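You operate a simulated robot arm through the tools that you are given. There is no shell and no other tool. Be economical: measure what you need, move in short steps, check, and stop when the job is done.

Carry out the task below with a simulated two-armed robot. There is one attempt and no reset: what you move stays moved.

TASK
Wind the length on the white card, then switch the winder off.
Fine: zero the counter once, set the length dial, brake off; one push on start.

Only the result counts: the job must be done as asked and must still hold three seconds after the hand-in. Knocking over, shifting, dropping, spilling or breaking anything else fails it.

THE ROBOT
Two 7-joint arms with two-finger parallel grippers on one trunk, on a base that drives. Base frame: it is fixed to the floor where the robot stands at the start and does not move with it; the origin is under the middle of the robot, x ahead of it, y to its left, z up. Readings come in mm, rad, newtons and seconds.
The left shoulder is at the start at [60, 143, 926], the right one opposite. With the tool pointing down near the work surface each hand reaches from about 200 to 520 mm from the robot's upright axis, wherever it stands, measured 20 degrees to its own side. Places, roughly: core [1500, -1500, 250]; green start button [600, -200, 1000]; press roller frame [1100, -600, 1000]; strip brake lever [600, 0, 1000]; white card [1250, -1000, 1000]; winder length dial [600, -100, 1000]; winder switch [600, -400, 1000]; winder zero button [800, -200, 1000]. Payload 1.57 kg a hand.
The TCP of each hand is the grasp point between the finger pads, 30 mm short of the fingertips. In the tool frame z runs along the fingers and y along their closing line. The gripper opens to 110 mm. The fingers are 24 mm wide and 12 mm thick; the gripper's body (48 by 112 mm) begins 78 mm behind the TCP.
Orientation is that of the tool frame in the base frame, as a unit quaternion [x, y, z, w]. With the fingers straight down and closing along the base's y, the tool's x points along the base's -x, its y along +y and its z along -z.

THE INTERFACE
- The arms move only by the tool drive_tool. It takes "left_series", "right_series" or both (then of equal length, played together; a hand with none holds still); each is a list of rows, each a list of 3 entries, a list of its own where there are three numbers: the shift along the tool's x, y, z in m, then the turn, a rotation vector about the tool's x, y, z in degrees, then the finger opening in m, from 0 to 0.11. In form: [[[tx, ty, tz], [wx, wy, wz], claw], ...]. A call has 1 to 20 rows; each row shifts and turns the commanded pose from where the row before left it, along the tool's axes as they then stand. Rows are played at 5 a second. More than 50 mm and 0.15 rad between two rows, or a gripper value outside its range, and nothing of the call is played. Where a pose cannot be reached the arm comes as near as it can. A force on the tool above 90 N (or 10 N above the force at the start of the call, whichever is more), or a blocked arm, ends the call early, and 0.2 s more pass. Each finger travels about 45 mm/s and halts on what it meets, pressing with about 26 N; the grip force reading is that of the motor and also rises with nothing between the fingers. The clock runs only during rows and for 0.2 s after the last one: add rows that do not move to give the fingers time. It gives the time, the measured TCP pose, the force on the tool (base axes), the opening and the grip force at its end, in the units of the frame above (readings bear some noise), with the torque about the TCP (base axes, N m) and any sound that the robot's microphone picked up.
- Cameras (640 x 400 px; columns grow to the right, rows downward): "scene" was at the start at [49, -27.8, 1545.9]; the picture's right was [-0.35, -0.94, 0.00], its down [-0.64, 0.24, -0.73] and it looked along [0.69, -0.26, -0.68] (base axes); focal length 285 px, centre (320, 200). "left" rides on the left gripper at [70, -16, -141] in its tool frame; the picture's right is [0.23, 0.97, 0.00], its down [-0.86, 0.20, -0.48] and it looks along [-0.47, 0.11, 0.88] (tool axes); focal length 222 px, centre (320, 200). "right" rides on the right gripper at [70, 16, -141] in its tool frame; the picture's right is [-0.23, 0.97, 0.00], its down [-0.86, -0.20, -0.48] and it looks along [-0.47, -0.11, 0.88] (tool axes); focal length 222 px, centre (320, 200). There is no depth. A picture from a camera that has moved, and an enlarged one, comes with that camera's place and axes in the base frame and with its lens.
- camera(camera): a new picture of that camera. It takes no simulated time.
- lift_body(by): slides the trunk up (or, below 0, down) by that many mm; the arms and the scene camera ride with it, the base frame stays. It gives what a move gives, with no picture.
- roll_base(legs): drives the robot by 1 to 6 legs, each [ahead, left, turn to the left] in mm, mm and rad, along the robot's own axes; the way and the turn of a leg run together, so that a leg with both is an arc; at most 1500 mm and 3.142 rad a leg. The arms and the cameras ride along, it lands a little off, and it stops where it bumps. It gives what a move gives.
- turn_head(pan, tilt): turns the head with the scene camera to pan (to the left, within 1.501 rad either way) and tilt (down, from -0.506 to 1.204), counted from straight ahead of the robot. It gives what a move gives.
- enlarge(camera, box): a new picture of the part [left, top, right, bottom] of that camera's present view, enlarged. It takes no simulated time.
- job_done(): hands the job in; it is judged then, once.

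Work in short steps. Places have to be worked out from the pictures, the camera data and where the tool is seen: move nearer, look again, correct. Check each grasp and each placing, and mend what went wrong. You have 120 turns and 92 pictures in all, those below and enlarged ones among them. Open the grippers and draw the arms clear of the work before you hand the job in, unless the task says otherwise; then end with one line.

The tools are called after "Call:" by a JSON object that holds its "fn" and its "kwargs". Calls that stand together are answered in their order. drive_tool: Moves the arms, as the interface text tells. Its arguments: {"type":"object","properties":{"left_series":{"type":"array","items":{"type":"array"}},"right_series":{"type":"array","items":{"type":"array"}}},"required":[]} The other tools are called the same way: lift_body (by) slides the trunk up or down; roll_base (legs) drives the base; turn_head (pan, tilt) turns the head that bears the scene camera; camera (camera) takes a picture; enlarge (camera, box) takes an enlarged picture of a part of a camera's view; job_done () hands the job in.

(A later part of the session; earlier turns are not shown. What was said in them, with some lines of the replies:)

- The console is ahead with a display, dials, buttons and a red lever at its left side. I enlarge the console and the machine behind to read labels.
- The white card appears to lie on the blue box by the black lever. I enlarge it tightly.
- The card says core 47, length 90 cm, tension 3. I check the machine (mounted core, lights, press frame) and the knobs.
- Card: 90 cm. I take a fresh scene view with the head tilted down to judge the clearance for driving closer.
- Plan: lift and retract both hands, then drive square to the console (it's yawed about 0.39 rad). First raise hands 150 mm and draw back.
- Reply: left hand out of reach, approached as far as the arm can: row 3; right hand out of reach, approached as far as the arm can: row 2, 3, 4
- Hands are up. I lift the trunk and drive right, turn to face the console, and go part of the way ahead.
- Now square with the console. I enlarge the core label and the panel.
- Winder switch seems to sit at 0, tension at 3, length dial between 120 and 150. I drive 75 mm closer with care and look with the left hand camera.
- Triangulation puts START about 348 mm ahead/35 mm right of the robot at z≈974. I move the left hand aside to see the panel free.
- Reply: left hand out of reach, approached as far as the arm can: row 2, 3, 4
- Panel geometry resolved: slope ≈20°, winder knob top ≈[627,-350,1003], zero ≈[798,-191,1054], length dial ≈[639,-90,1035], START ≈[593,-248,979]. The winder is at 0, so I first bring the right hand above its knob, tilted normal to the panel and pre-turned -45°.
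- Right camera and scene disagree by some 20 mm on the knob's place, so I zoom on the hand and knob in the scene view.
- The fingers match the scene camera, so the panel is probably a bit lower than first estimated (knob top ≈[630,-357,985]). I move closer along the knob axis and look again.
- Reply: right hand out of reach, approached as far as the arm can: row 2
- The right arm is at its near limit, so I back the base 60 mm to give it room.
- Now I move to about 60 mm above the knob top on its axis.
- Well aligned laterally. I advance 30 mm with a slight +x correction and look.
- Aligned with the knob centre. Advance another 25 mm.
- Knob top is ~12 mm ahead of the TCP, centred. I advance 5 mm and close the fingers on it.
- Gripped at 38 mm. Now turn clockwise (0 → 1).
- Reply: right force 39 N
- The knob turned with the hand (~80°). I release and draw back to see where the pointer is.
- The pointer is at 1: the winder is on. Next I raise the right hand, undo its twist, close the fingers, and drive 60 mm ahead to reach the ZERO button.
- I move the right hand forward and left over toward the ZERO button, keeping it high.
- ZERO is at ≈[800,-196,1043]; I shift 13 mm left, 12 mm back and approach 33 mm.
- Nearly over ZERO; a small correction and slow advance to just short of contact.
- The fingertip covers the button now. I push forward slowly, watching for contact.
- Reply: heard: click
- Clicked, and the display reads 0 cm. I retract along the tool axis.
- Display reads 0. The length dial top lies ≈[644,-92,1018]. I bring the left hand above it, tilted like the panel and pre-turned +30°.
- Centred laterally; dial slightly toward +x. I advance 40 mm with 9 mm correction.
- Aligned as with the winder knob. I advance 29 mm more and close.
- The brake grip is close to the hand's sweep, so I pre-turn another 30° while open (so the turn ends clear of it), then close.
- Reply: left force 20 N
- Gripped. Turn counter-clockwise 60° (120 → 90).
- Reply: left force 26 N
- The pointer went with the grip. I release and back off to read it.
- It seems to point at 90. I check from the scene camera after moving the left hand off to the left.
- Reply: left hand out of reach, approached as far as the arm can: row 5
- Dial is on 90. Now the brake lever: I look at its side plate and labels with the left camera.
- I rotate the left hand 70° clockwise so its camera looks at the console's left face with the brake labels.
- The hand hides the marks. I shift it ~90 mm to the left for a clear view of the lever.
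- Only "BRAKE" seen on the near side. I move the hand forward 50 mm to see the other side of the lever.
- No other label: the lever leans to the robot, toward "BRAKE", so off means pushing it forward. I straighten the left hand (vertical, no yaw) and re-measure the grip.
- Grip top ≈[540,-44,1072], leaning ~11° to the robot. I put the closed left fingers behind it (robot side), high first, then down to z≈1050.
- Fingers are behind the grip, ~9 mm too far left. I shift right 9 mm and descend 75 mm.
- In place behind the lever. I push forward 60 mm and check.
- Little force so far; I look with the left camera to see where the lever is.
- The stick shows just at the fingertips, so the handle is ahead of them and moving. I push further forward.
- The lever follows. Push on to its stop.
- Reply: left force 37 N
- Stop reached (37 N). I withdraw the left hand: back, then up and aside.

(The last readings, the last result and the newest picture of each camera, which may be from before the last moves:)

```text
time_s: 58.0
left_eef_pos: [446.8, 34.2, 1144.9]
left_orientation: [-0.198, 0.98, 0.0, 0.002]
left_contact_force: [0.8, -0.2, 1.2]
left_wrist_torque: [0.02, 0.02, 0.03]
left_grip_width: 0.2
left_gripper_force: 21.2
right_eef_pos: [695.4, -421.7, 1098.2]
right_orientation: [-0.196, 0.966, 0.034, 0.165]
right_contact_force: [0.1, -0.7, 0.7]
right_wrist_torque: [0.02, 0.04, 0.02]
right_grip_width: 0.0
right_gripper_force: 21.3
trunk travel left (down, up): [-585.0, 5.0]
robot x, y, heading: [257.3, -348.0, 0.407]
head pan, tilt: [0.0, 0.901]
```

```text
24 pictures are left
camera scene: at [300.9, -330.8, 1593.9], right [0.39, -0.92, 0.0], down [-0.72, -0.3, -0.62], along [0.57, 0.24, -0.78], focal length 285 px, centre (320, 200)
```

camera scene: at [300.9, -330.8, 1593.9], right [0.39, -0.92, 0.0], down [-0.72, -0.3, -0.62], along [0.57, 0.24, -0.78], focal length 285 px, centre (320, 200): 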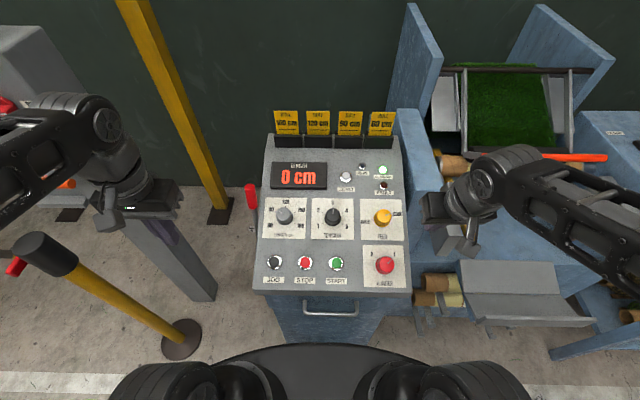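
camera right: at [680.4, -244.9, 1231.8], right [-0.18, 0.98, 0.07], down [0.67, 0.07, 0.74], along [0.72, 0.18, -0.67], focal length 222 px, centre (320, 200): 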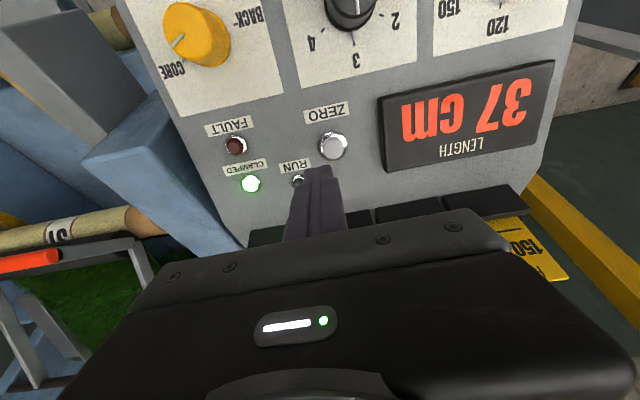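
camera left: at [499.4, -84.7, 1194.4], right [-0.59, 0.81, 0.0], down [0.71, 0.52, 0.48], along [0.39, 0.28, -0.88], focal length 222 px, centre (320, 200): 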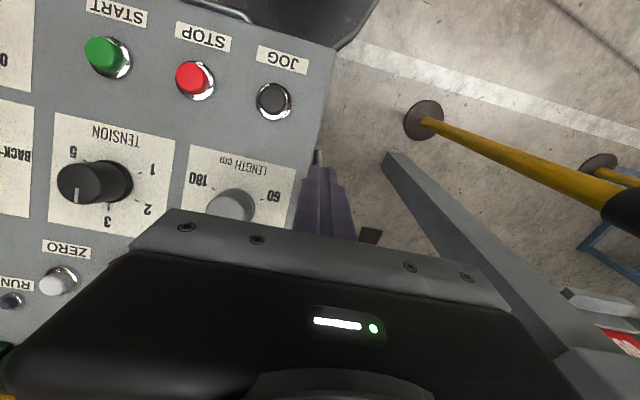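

The lever stays forward (brake off). Now the right hand goes vertical above START (≈[603,-247,955]).

Call:
{"fn": "drive_tool", "kwargs": {"right_series": [[[0, 0, 0], [0, 6.4, 0], 0], [[0, 0, 0], [0, 6.4, 0], 0], [[0, 0, 0], [0, 6.4, 0], 0], [[0.004, 0.04, 0], [0, 0, 0], 0], [[0.004, 0.04, 0], [0, 0, 0], 0], [[0.004, 0.04, 0], [0, 0, 0], 0], [[0.004, 0.04, 0], [0, 0, 0], 0], [[0, 0.037, 0], [0, 0, 0], 0], [[0, 0, 0.04], [0, 0, 0], 0], [[0, 0, 0], [0, 0, 0], 0]]}}

Call:
{"fn": "camera", "kwargs": {"camera": "right"}}

Call:
{"fn": "enlarge", "kwargs": {"camera": "scene", "box": [260, 180, 400, 300]}}

```text
time_s: 60.2
left_eef_pos: [445.4, 34.7, 1144.5]
left_orientation: [-0.198, 0.98, 0.0, 0.001]
left_contact_force: [-0.6, -0.1, 0.8]
left_wrist_torque: [-0.01, -0.02, 0.0]
left_grip_width: 0.0
left_gripper_force: 21.1
right_eef_pos: [604.1, -244.6, 1058.2]
right_orientation: [-0.198, 0.98, -0.001, 0.002]
right_contact_force: [-0.9, -0.6, 0.4]
right_wrist_torque: [-0.04, 0.01, -0.03]
right_grip_width: 0.0
right_gripper_force: 20.9
trunk travel left (down, up): [-585.0, 5.0]
robot x, y, heading: [259.5, -347.2, 0.398]
head pan, tilt: [0.0, 0.901]
```

```text
23 pictures are left
camera right: at [533.9, -256.4, 1199.7], right [-0.17, 0.99, 0.0], down [0.86, 0.15, 0.48], along [0.47, 0.08, -0.88], focal length 222 px, centre (320, 200)
```

right: 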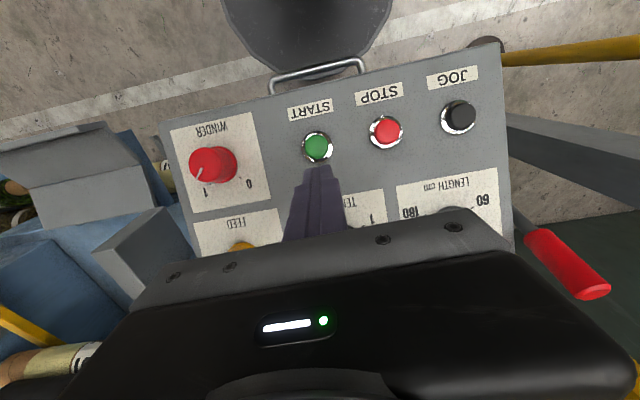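

```text
3.33 times, centred on (330, 240) of scene
camera zoom: at [299.9, -330.3, 1593.9], right [0.39, -0.92, 0.0], down [-0.72, -0.31, -0.62], along [0.57, 0.24, -0.78], focal length 951 px, centre (287, 67)
```

zoom: 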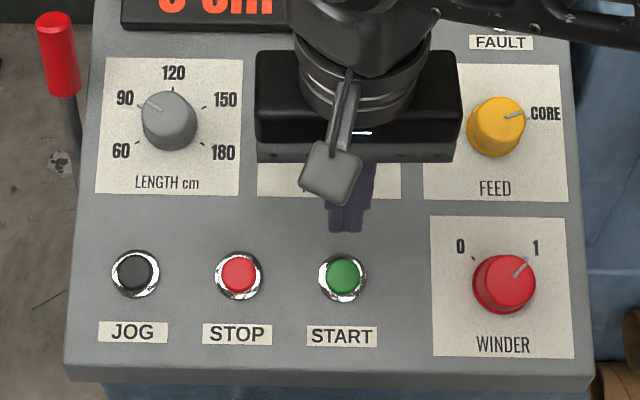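

START is nearly on axis; correct 6 mm back, 4 mm right and descend 55 mm.

Call:
{"fn": "drive_tool", "kwargs": {"right_series": [[[0.006, -0.004, 0.02], [0, 0, 0], 0], [[0, 0, 0.02], [0, 0, 0], 0], [[0, 0, 0.012], [0, 0, 0], 0], [[0, 0, 0], [0, 0, 0], 0]]}}

Call:
{"fn": "enlarge", "kwargs": {"camera": "right", "box": [220, 80, 420, 220]}}

```text
time_s: 61.2
left_eef_pos: [445.3, 35.5, 1143.9]
left_orientation: [-0.198, 0.98, 0.0, 0.002]
left_contact_force: [0.3, -0.6, 0.4]
left_wrist_torque: [-0.01, 0.02, -0.02]
left_grip_width: 0.0
left_gripper_force: 20.8
right_eef_pos: [599.1, -251.2, 1007.6]
right_orientation: [-0.199, 0.98, 0.0, 0.001]
right_contact_force: [-0.7, 0.7, -0.5]
right_wrist_torque: [0.0, 0.01, 0.02]
right_grip_width: 0.0
right_gripper_force: 21.2
trunk travel left (down, up): [-585.0, 5.0]
robot x, y, heading: [257.1, -347.7, 0.401]
head pan, tilt: [0.0, 0.901]
```

```text
2.86 times, centred on (320, 150) of right
camera zoom: at [529.9, -263.4, 1149.0], right [-0.17, 0.99, 0.0], down [0.86, 0.15, 0.48], along [0.47, 0.08, -0.88], focal length 635 px, centre (320, 343)
```

zoom: 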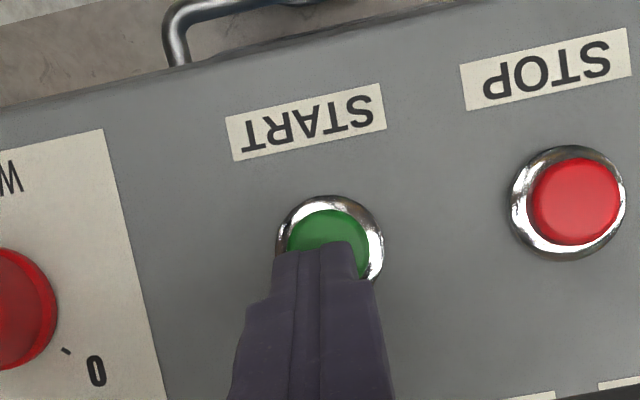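

Call:
{"fn": "drive_tool", "kwargs": {"right_series": [[[0.003, 0.002, 0.006], [0, 0, 0], 0], [[0, 0, 0.005], [0, 0, 0], 0], [[0, 0, 0], [0, 0, 0], 0]]}}

Call:
{"fn": "enlarge", "kwargs": {"camera": "right", "box": [220, 80, 420, 220]}}

```text
time_s: 62.0
left_eef_pos: [444.8, 34.2, 1144.1]
left_orientation: [-0.199, 0.98, 0.001, 0.003]
left_contact_force: [-0.6, -0.4, 0.1]
left_wrist_torque: [0.01, -0.02, -0.04]
left_grip_width: 0.0
left_gripper_force: 21.7
right_eef_pos: [595.1, -250.1, 996.0]
right_orientation: [-0.198, 0.98, 0.0, 0.002]
right_contact_force: [-0.9, 0.7, 1.3]
right_wrist_torque: [-0.01, -0.02, 0.03]
right_grip_width: 0.0
right_gripper_force: 21.8
trunk travel left (down, up): [-585.0, 5.0]
robot x, y, heading: [258.9, -349.1, 0.402]
head pan, tilt: [0.0, 0.901]
```

```text
2.86 times, centred on (320, 150) of right
camera zoom: at [526.4, -262.5, 1138.3], right [-0.17, 0.99, 0.0], down [0.86, 0.15, 0.48], along [0.47, 0.08, -0.88], focal length 635 px, centre (320, 343)
```

zoom: 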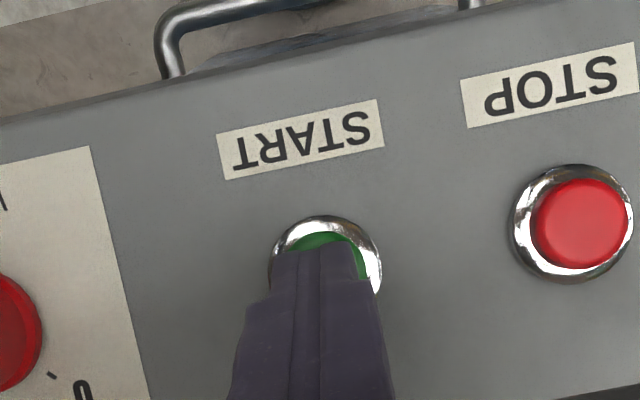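

Centred on START. I press down in 3 mm steps.

Call:
{"fn": "drive_tool", "kwargs": {"right_series": [[[0, 0.001, 0.003], [0, 0, 0], 0], [[0, 0, 0.003], [0, 0, 0], 0], [[0, 0, 0.003], [0, 0, 0], 0]]}}

```text
time_s: 62.8
left_eef_pos: [444.0, 32.9, 1143.6]
left_orientation: [-0.199, 0.98, 0.0, 0.002]
left_contact_force: [0.1, 1.2, 0.0]
left_wrist_torque: [0.0, 0.0, 0.0]
left_grip_width: 0.0
left_gripper_force: 21.4
right_eef_pos: [595.7, -249.6, 989.6]
right_orientation: [-0.199, 0.98, 0.002, 0.004]
right_contact_force: [2.0, -2.9, 30.6]
right_wrist_torque: [0.08, -0.42, -0.03]
right_grip_width: 0.0
right_gripper_force: 21.9
trunk travel left (down, up): [-585.0, 5.0]
robot x, y, heading: [259.4, -350.8, 0.406]
head pan, tilt: [0.0, 0.901]
heard: click
```

Click heard. I lift off and view the run.

Call:
{"fn": "drive_tool", "kwargs": {"right_series": [[[0, 0, -0.03], [0, 0, 0], 0], [[0, 0, -0.04], [0, 0, 0], 0], [[0, 0, 0], [0, 0, 0], 0]]}}

Call:
{"fn": "camera", "kwargs": {"camera": "scene"}}

```text
time_s: 63.6
left_eef_pos: [445.5, 33.6, 1143.5]
left_orientation: [-0.198, 0.98, 0.001, 0.002]
left_contact_force: [-0.4, 0.5, 0.0]
left_wrist_torque: [0.0, 0.02, 0.01]
left_grip_width: 0.0
left_gripper_force: 21.5
right_eef_pos: [596.9, -250.5, 1056.6]
right_orientation: [-0.198, 0.98, -0.001, 0.001]
right_contact_force: [-0.4, -0.2, 0.7]
right_wrist_torque: [-0.01, 0.01, 0.03]
right_grip_width: 0.1
right_gripper_force: 21.6
trunk travel left (down, up): [-585.0, 5.0]
robot x, y, heading: [251.9, -350.1, 0.405]
head pan, tilt: [0.0, 0.901]
```

```text
19 pictures are left
camera scene: at [300.6, -330.4, 1593.8], right [0.39, -0.92, 0.0], down [-0.72, -0.31, -0.62], along [0.57, 0.24, -0.78], focal length 285 px, centre (320, 200)
```

scene: 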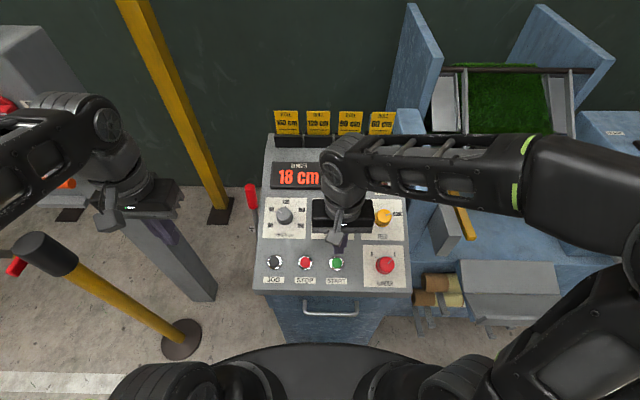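

It is winding (18 cm). Meanwhile I raise the hand, back the base 60 mm, and check the counter.

Call:
{"fn": "drive_tool", "kwargs": {"right_series": [[[0.0, -0.03, -0.03], [0, 0, 0], 0], [[0, -0.04, -0.02], [0, 0, 0], 0], [[0, -0.04, 0], [0, 0, 0], 0]]}}

Call:
{"fn": "roll_base", "kwargs": {"legs": [[-60, 0, 0]]}}

Call:
{"fn": "camera", "kwargs": {"camera": "scene"}}

```text
time_s: 64.4
left_eef_pos: [445.2, 33.8, 1144.6]
left_orientation: [-0.199, 0.98, 0.0, 0.0]
left_contact_force: [-0.4, 1.5, -0.5]
left_wrist_torque: [0.03, -0.02, -0.04]
left_grip_width: 0.0
left_gripper_force: 21.4
right_eef_pos: [638.1, -353.9, 1104.3]
right_orientation: [-0.198, 0.98, 0.0, 0.003]
right_contact_force: [0.3, 0.4, 0.4]
right_wrist_torque: [0.02, 0.04, 0.01]
right_grip_width: 0.0
right_gripper_force: 21.1
trunk travel left (down, up): [-585.0, 5.0]
robot x, y, heading: [257.8, -348.3, 0.399]
head pan, tilt: [0.0, 0.901]
```

```text
time_s: 65.4
left_eef_pos: [387.5, 9.9, 1145.2]
left_orientation: [-0.199, 0.98, 0.001, 0.002]
left_contact_force: [0.3, -0.6, 1.1]
left_wrist_torque: [0.03, -0.03, -0.01]
left_grip_width: 0.1
left_gripper_force: 21.5
right_eef_pos: [580.3, -377.0, 1105.7]
right_orientation: [-0.197, 0.98, 0.001, 0.003]
right_contact_force: [-0.3, 0.6, -0.1]
right_wrist_torque: [0.0, -0.02, 0.0]
right_grip_width: 0.0
right_gripper_force: 21.6
trunk travel left (down, up): [-585.0, 5.0]
robot x, y, heading: [200.6, -376.0, 0.399]
head pan, tilt: [0.0, 0.901]
```

```text
18 pictures are left
camera scene: at [241.4, -355.4, 1594.0], right [0.39, -0.92, 0.0], down [-0.72, -0.3, -0.62], along [0.57, 0.24, -0.78], focal length 285 px, centre (320, 200)
```

scene: 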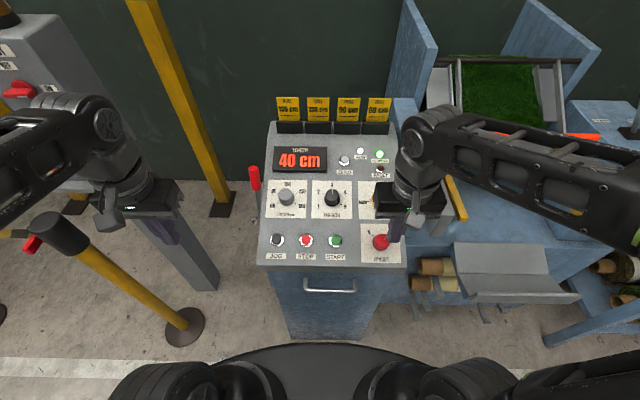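

40 cm and running normally, RUN lamp on. I pose the right hand over the winder knob, tilted and twisted +40°, open.

Call:
{"fn": "drive_tool", "kwargs": {"right_series": [[[-0.015, -0.003, 0.02], [0, 0, 0], 0.03], [[-0.014, -0.002, 0.03], [0, 0, 0], 0.06], [[0, 0, 0], [0, -6.5, 0], 0.07], [[0, 0, 0], [0, -6.5, 0], 0.07], [[0, 0, 0], [0, -6.5, 0], 0.07], [[0, 0, 0], [0, 0, 8], 0.07], [[0, 0, 0], [0, 0, 8], 0.07], [[0, 0, 0], [0, 0, 8], 0.07], [[0, 0, 0], [0, 0, 8], 0.07], [[0, 0, 0], [0, 0, 8], 0.07], [[0, 0, 0], [0, 0, 0], 0.07]]}}

Call:
{"fn": "camera", "kwargs": {"camera": "right"}}

Call:
{"fn": "enlarge", "kwargs": {"camera": "scene", "box": [250, 100, 420, 220]}}

```text
time_s: 67.8
left_eef_pos: [390.0, 10.2, 1143.3]
left_orientation: [-0.198, 0.98, 0.0, 0.002]
left_contact_force: [-0.3, 0.4, 0.5]
left_wrist_torque: [-0.01, -0.01, 0.01]
left_grip_width: 0.0
left_gripper_force: 21.5
right_eef_pos: [610.5, -370.1, 1056.1]
right_orientation: [0.147, 0.974, 0.09, 0.147]
right_contact_force: [0.3, -1.4, -0.5]
right_wrist_torque: [-0.05, 0.01, -0.01]
right_grip_width: 70.2
right_gripper_force: 0.0
trunk travel left (down, up): [-585.0, 5.0]
robot x, y, heading: [199.3, -375.3, 0.4]
head pan, tilt: [0.0, 0.901]
```

```text
17 pictures are left
camera right: at [508.1, -350.6, 1174.3], right [0.46, 0.84, 0.27], down [0.58, -0.52, 0.63], along [0.67, -0.13, -0.73], focal length 222 px, centre (320, 200)
```

right: 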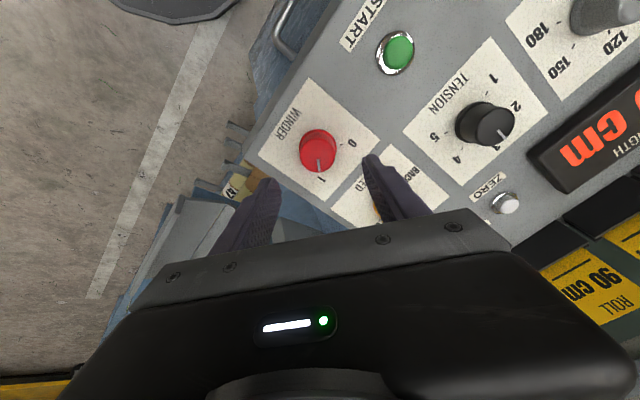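

```text
3.33 times, centred on (335, 160) of scene
camera zoom: at [243.5, -354.6, 1593.9], right [0.39, -0.92, 0.0], down [-0.72, -0.3, -0.62], along [0.57, 0.24, -0.78], focal length 951 px, centre (270, 333)
```

zoom: 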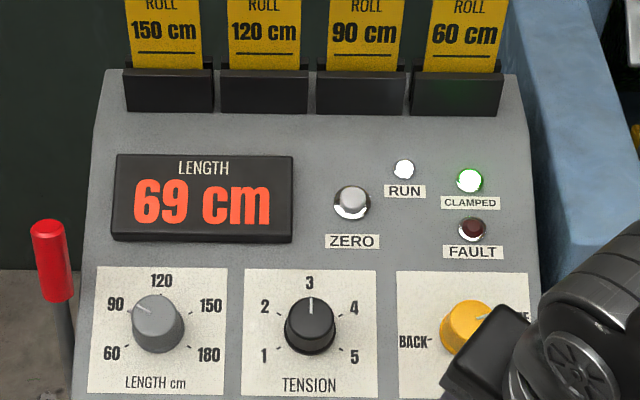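

69 cm. I correct by 7 mm toward the robot, advance 50 mm, then check the counter before gripping.

Call:
{"fn": "drive_tool", "kwargs": {"right_series": [[[0.005, -0.004, 0.015], [0, 0, 0], 0.07], [[0, 0, 0.018], [0, 0, 0], 0.07], [[0, 0, 0.018], [0, 0, 0], 0.07], [[0, 0, 0], [0, 0, 0], 0.07], [[0, 0, 0], [0, 0, 0], 0.07], [[0, 0, 0], [0, 0, 0], 0.07], [[0, 0, 0], [0, 0, 0], 0.07], [[0, 0, 0], [0, 0, 0], 0.07]]}}

Call:
{"fn": "camera", "kwargs": {"camera": "right"}}

Call:
{"fn": "enlarge", "kwargs": {"camera": "scene", "box": [250, 100, 420, 220]}}

```text
time_s: 69.6
left_eef_pos: [389.8, 9.2, 1144.3]
left_orientation: [-0.199, 0.98, 0.001, 0.001]
left_contact_force: [0.9, -0.6, 0.7]
left_wrist_torque: [-0.02, 0.0, 0.03]
left_grip_width: 0.2
left_gripper_force: 22.0
right_eef_pos: [620.4, -366.7, 1005.0]
right_orientation: [0.147, 0.974, 0.088, 0.147]
right_contact_force: [-0.5, 1.0, 0.2]
right_wrist_torque: [0.02, -0.01, -0.02]
right_grip_width: 69.9
right_gripper_force: 0.1
trunk travel left (down, up): [-585.0, 5.0]
robot x, y, heading: [198.7, -371.1, 0.399]
head pan, tilt: [0.0, 0.901]
```

```text
15 pictures are left
camera right: at [518.4, -346.9, 1124.2], right [0.46, 0.85, 0.27], down [0.58, -0.52, 0.63], along [0.67, -0.13, -0.73], focal length 222 px, centre (320, 200)
```

right: 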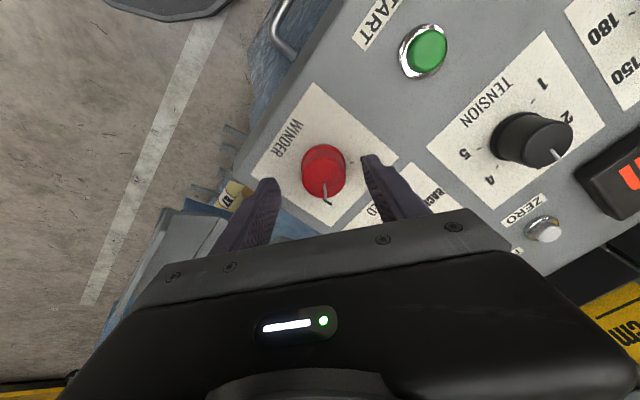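

```text
3.33 times, centred on (335, 160) of scene
camera zoom: at [243.5, -354.5, 1593.9], right [0.39, -0.92, 0.0], down [-0.72, -0.3, -0.62], along [0.57, 0.24, -0.78], focal length 951 px, centre (270, 333)
```

zoom: 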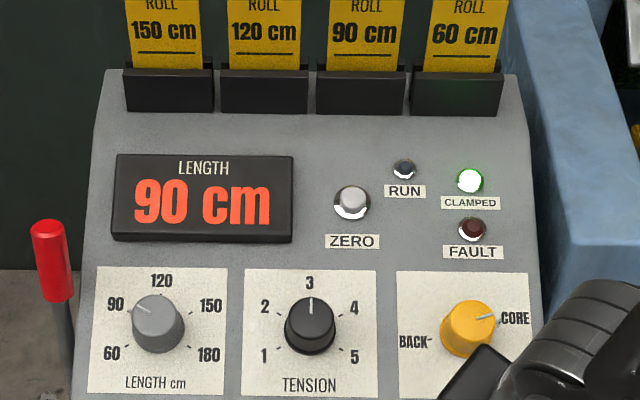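

The counter stopped at 90 cm, RUN off, no fault. I advance 25 mm and grip the winder knob.

Call:
{"fn": "drive_tool", "kwargs": {"right_series": [[[0, 0.002, 0.009], [0, 0, 0], 0.07], [[0, 0, 0.008], [0, 0, 0], 0.07], [[0, 0, 0.008], [0, 0, 0], 0.07], [[0, 0, 0], [0, 0, 0], 0.05], [[0, 0, 0], [0, 0, 0], 0.035], [[0, 0, 0], [0, 0, 0], 0.03], [[0, 0, 0], [0, 0, 0], 0.03], [[0, 0, 0], [0, 0, 0], 0.03]]}}

```text
time_s: 71.4
left_eef_pos: [389.0, 10.4, 1143.4]
left_orientation: [-0.198, 0.98, 0.0, 0.001]
left_contact_force: [0.0, -0.6, -0.9]
left_wrist_torque: [-0.01, 0.01, 0.01]
left_grip_width: 0.0
left_gripper_force: 21.1
right_eef_pos: [629.4, -361.5, 982.2]
right_orientation: [0.146, 0.974, 0.089, 0.147]
right_contact_force: [2.1, 6.8, 1.4]
right_wrist_torque: [0.0, 0.16, 0.0]
right_grip_width: 37.9
right_gripper_force: 39.0
trunk travel left (down, up): [-585.0, 5.0]
robot x, y, heading: [200.0, -372.8, 0.401]
head pan, tilt: [0.0, 0.901]
```

Gripped at 38 mm. Turn counter-clockwise 85° back to 0, then release and back off.

Call:
{"fn": "drive_tool", "kwargs": {"right_series": [[[0, 0, 0], [0, 0, -8.5], 0.03], [[0, 0, 0], [0, 0, -8.5], 0.03], [[0, 0, 0], [0, 0, -8.5], 0.03], [[0, 0, 0], [0, 0, -8.5], 0.03], [[0, 0, 0], [0, 0, -8.5], 0.03], [[0, 0, 0], [0, 0, -8.5], 0.03], [[0, 0, 0], [0, 0, -8.5], 0.03], [[0, 0, 0], [0, 0, -8.5], 0.03], [[0, 0, 0], [0, 0, -8.5], 0.03], [[0, 0, 0], [0, 0, -8.5], 0.03], [[0, 0, 0], [0, 0, 0], 0.03]]}}

Call:
{"fn": "drive_tool", "kwargs": {"right_series": [[[0, 0, 0], [0, 0, 0], 0.05], [[0, 0, 0], [0, 0, 0], 0.07], [[0, 0, 0], [0, 0, 0], 0.07], [[0, 0, -0.03], [0, 0, 0], 0.07], [[0, 0, -0.04], [0, 0, 0], 0.07], [[0, 0, -0.03], [0, 0, 0], 0.07], [[0, 0, 0], [0, 0, 0], 0.07]]}}

Call:
{"fn": "camera", "kwargs": {"camera": "right"}}

```text
time_s: 73.8
left_eef_pos: [390.5, 10.7, 1144.5]
left_orientation: [-0.198, 0.98, 0.0, 0.002]
left_contact_force: [0.1, -0.4, -0.8]
left_wrist_torque: [0.01, -0.02, 0.0]
left_grip_width: 0.3
left_gripper_force: 20.8
right_eef_pos: [630.3, -359.9, 982.0]
right_orientation: [-0.55, 0.817, -0.033, 0.169]
right_contact_force: [9.6, -2.8, 16.9]
right_wrist_torque: [-1.36, -0.97, -0.52]
right_grip_width: 38.1
right_gripper_force: 43.7
trunk travel left (down, up): [-585.0, 5.0]
robot x, y, heading: [199.1, -369.4, 0.398]
head pan, tilt: [0.0, 0.901]
```

```text
time_s: 75.4
left_eef_pos: [389.4, 10.2, 1143.3]
left_orientation: [-0.199, 0.98, 0.0, 0.001]
left_contact_force: [0.3, 0.0, 0.3]
left_wrist_torque: [-0.03, 0.05, -0.01]
left_grip_width: 0.0
left_gripper_force: 21.5
right_eef_pos: [597.8, -374.1, 1076.0]
right_orientation: [-0.55, 0.818, -0.033, 0.168]
right_contact_force: [0.5, -0.3, 0.8]
right_wrist_torque: [0.0, 0.0, 0.0]
right_grip_width: 69.9
right_gripper_force: 0.2
trunk travel left (down, up): [-585.0, 5.0]
robot x, y, heading: [198.4, -375.9, 0.4]
head pan, tilt: [0.0, 0.901]
```

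```text
13 pictures are left
camera right: at [516.5, -449.1, 1189.5], right [-0.79, 0.59, -0.18], down [0.32, 0.64, 0.7], along [0.53, 0.5, -0.69], focal length 222 px, centre (320, 200)
```

right: 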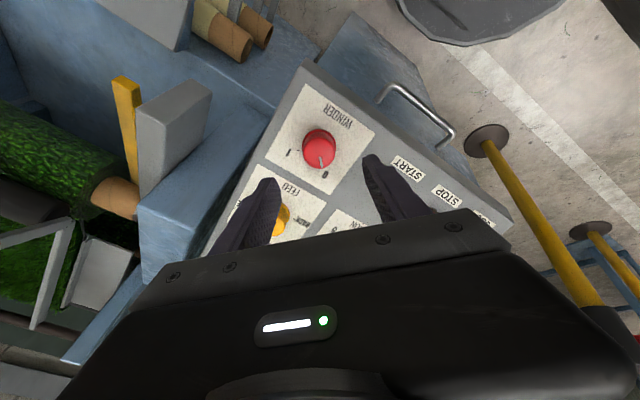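

Pointer is back at 0 as at the start. I move both hands clear with open grippers and check the final panel.

Call:
{"fn": "drive_tool", "kwargs": {"right_series": [[[0, 0, -0.04], [0, 0, 8], 0.08], [[0, 0, -0.02], [0, 0, 8], 0.11], [[0, -0.03, 0], [0, 0, 8], 0.11], [[0, -0.04, 0], [0, 0, 8], 0.11], [[0, -0.04, 0], [0, 0, 8], 0.11], [[0, -0.04, 0], [0, 0, 0], 0.11], [[0, 0, 0], [0, 0, 0], 0.11]], "left_series": [[[0, 0, 0], [0, 0, 0], 0.03], [[0, 0, 0], [0, 0, 0], 0.06], [[0, 0, 0], [0, 0, 0], 0.09], [[0, 0, 0], [0, 0, 0], 0.11], [[0, 0, 0], [0, 0, 0], 0.11], [[0, 0, 0], [0, 0, 0], 0.11], [[0, 0, 0], [0, 0, 0], 0.11]]}}

Call:
{"fn": "enlarge", "kwargs": {"camera": "scene", "box": [230, 90, 420, 270]}}

Call:
{"fn": "camera", "kwargs": {"camera": "scene"}}

```text
time_s: 77.0
left_eef_pos: [390.1, 9.9, 1143.5]
left_orientation: [-0.199, 0.98, 0.001, 0.002]
left_contact_force: [0.4, 0.5, 0.6]
left_wrist_torque: [0.03, -0.03, 0.0]
left_grip_width: 110.1
left_gripper_force: 0.1
right_eef_pos: [672.4, -495.8, 1146.2]
right_orientation: [-0.237, 0.957, 0.027, 0.169]
right_contact_force: [-0.2, -0.1, 0.4]
right_wrist_torque: [-0.03, 0.02, 0.0]
right_grip_width: 110.0
right_gripper_force: 0.2
trunk travel left (down, up): [-585.0, 5.0]
robot x, y, heading: [201.5, -373.0, 0.397]
head pan, tilt: [0.0, 0.901]
```

```text
2.22 times, centred on (325, 180) of scene
camera zoom: at [243.3, -354.1, 1593.9], right [0.39, -0.92, 0.0], down [-0.72, -0.3, -0.62], along [0.57, 0.24, -0.78], focal length 634 px, centre (309, 244)
```

zoom: 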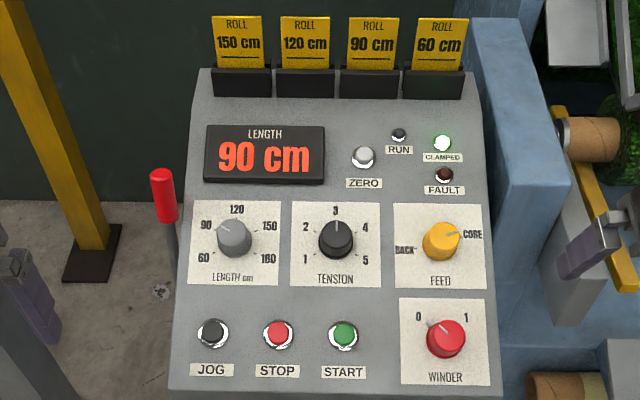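

```text
11 pictures are left
camera scene: at [243.3, -354.1, 1593.9], right [0.39, -0.92, 0.0], down [-0.72, -0.3, -0.62], along [0.57, 0.24, -0.78], focal length 285 px, centre (320, 200)
```

scene: 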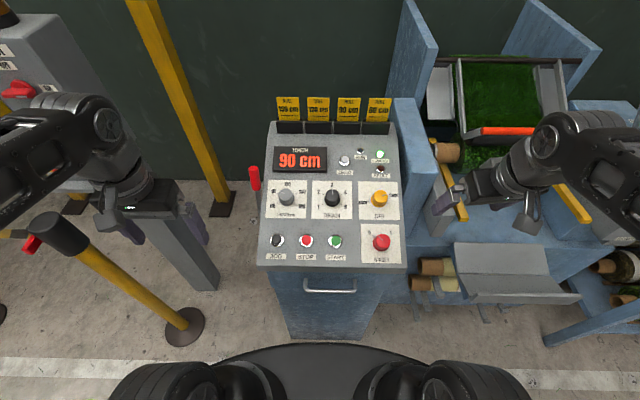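

The counter reads 90 cm, the winder is at 0, RUN is off with no fault, and both hands are open and clear. I hand the job in.

Call:
{"fn": "job_done", "kwargs": {}}

```text
The job is handed in.
```

I wound 90 cm, the length on the white card. The counter stopped at 90 cm, no fault showed, and the winder switch is back at 0. The core on the winder does not look like the 47 on the card; I left it in place because the task didn't ask for a change.
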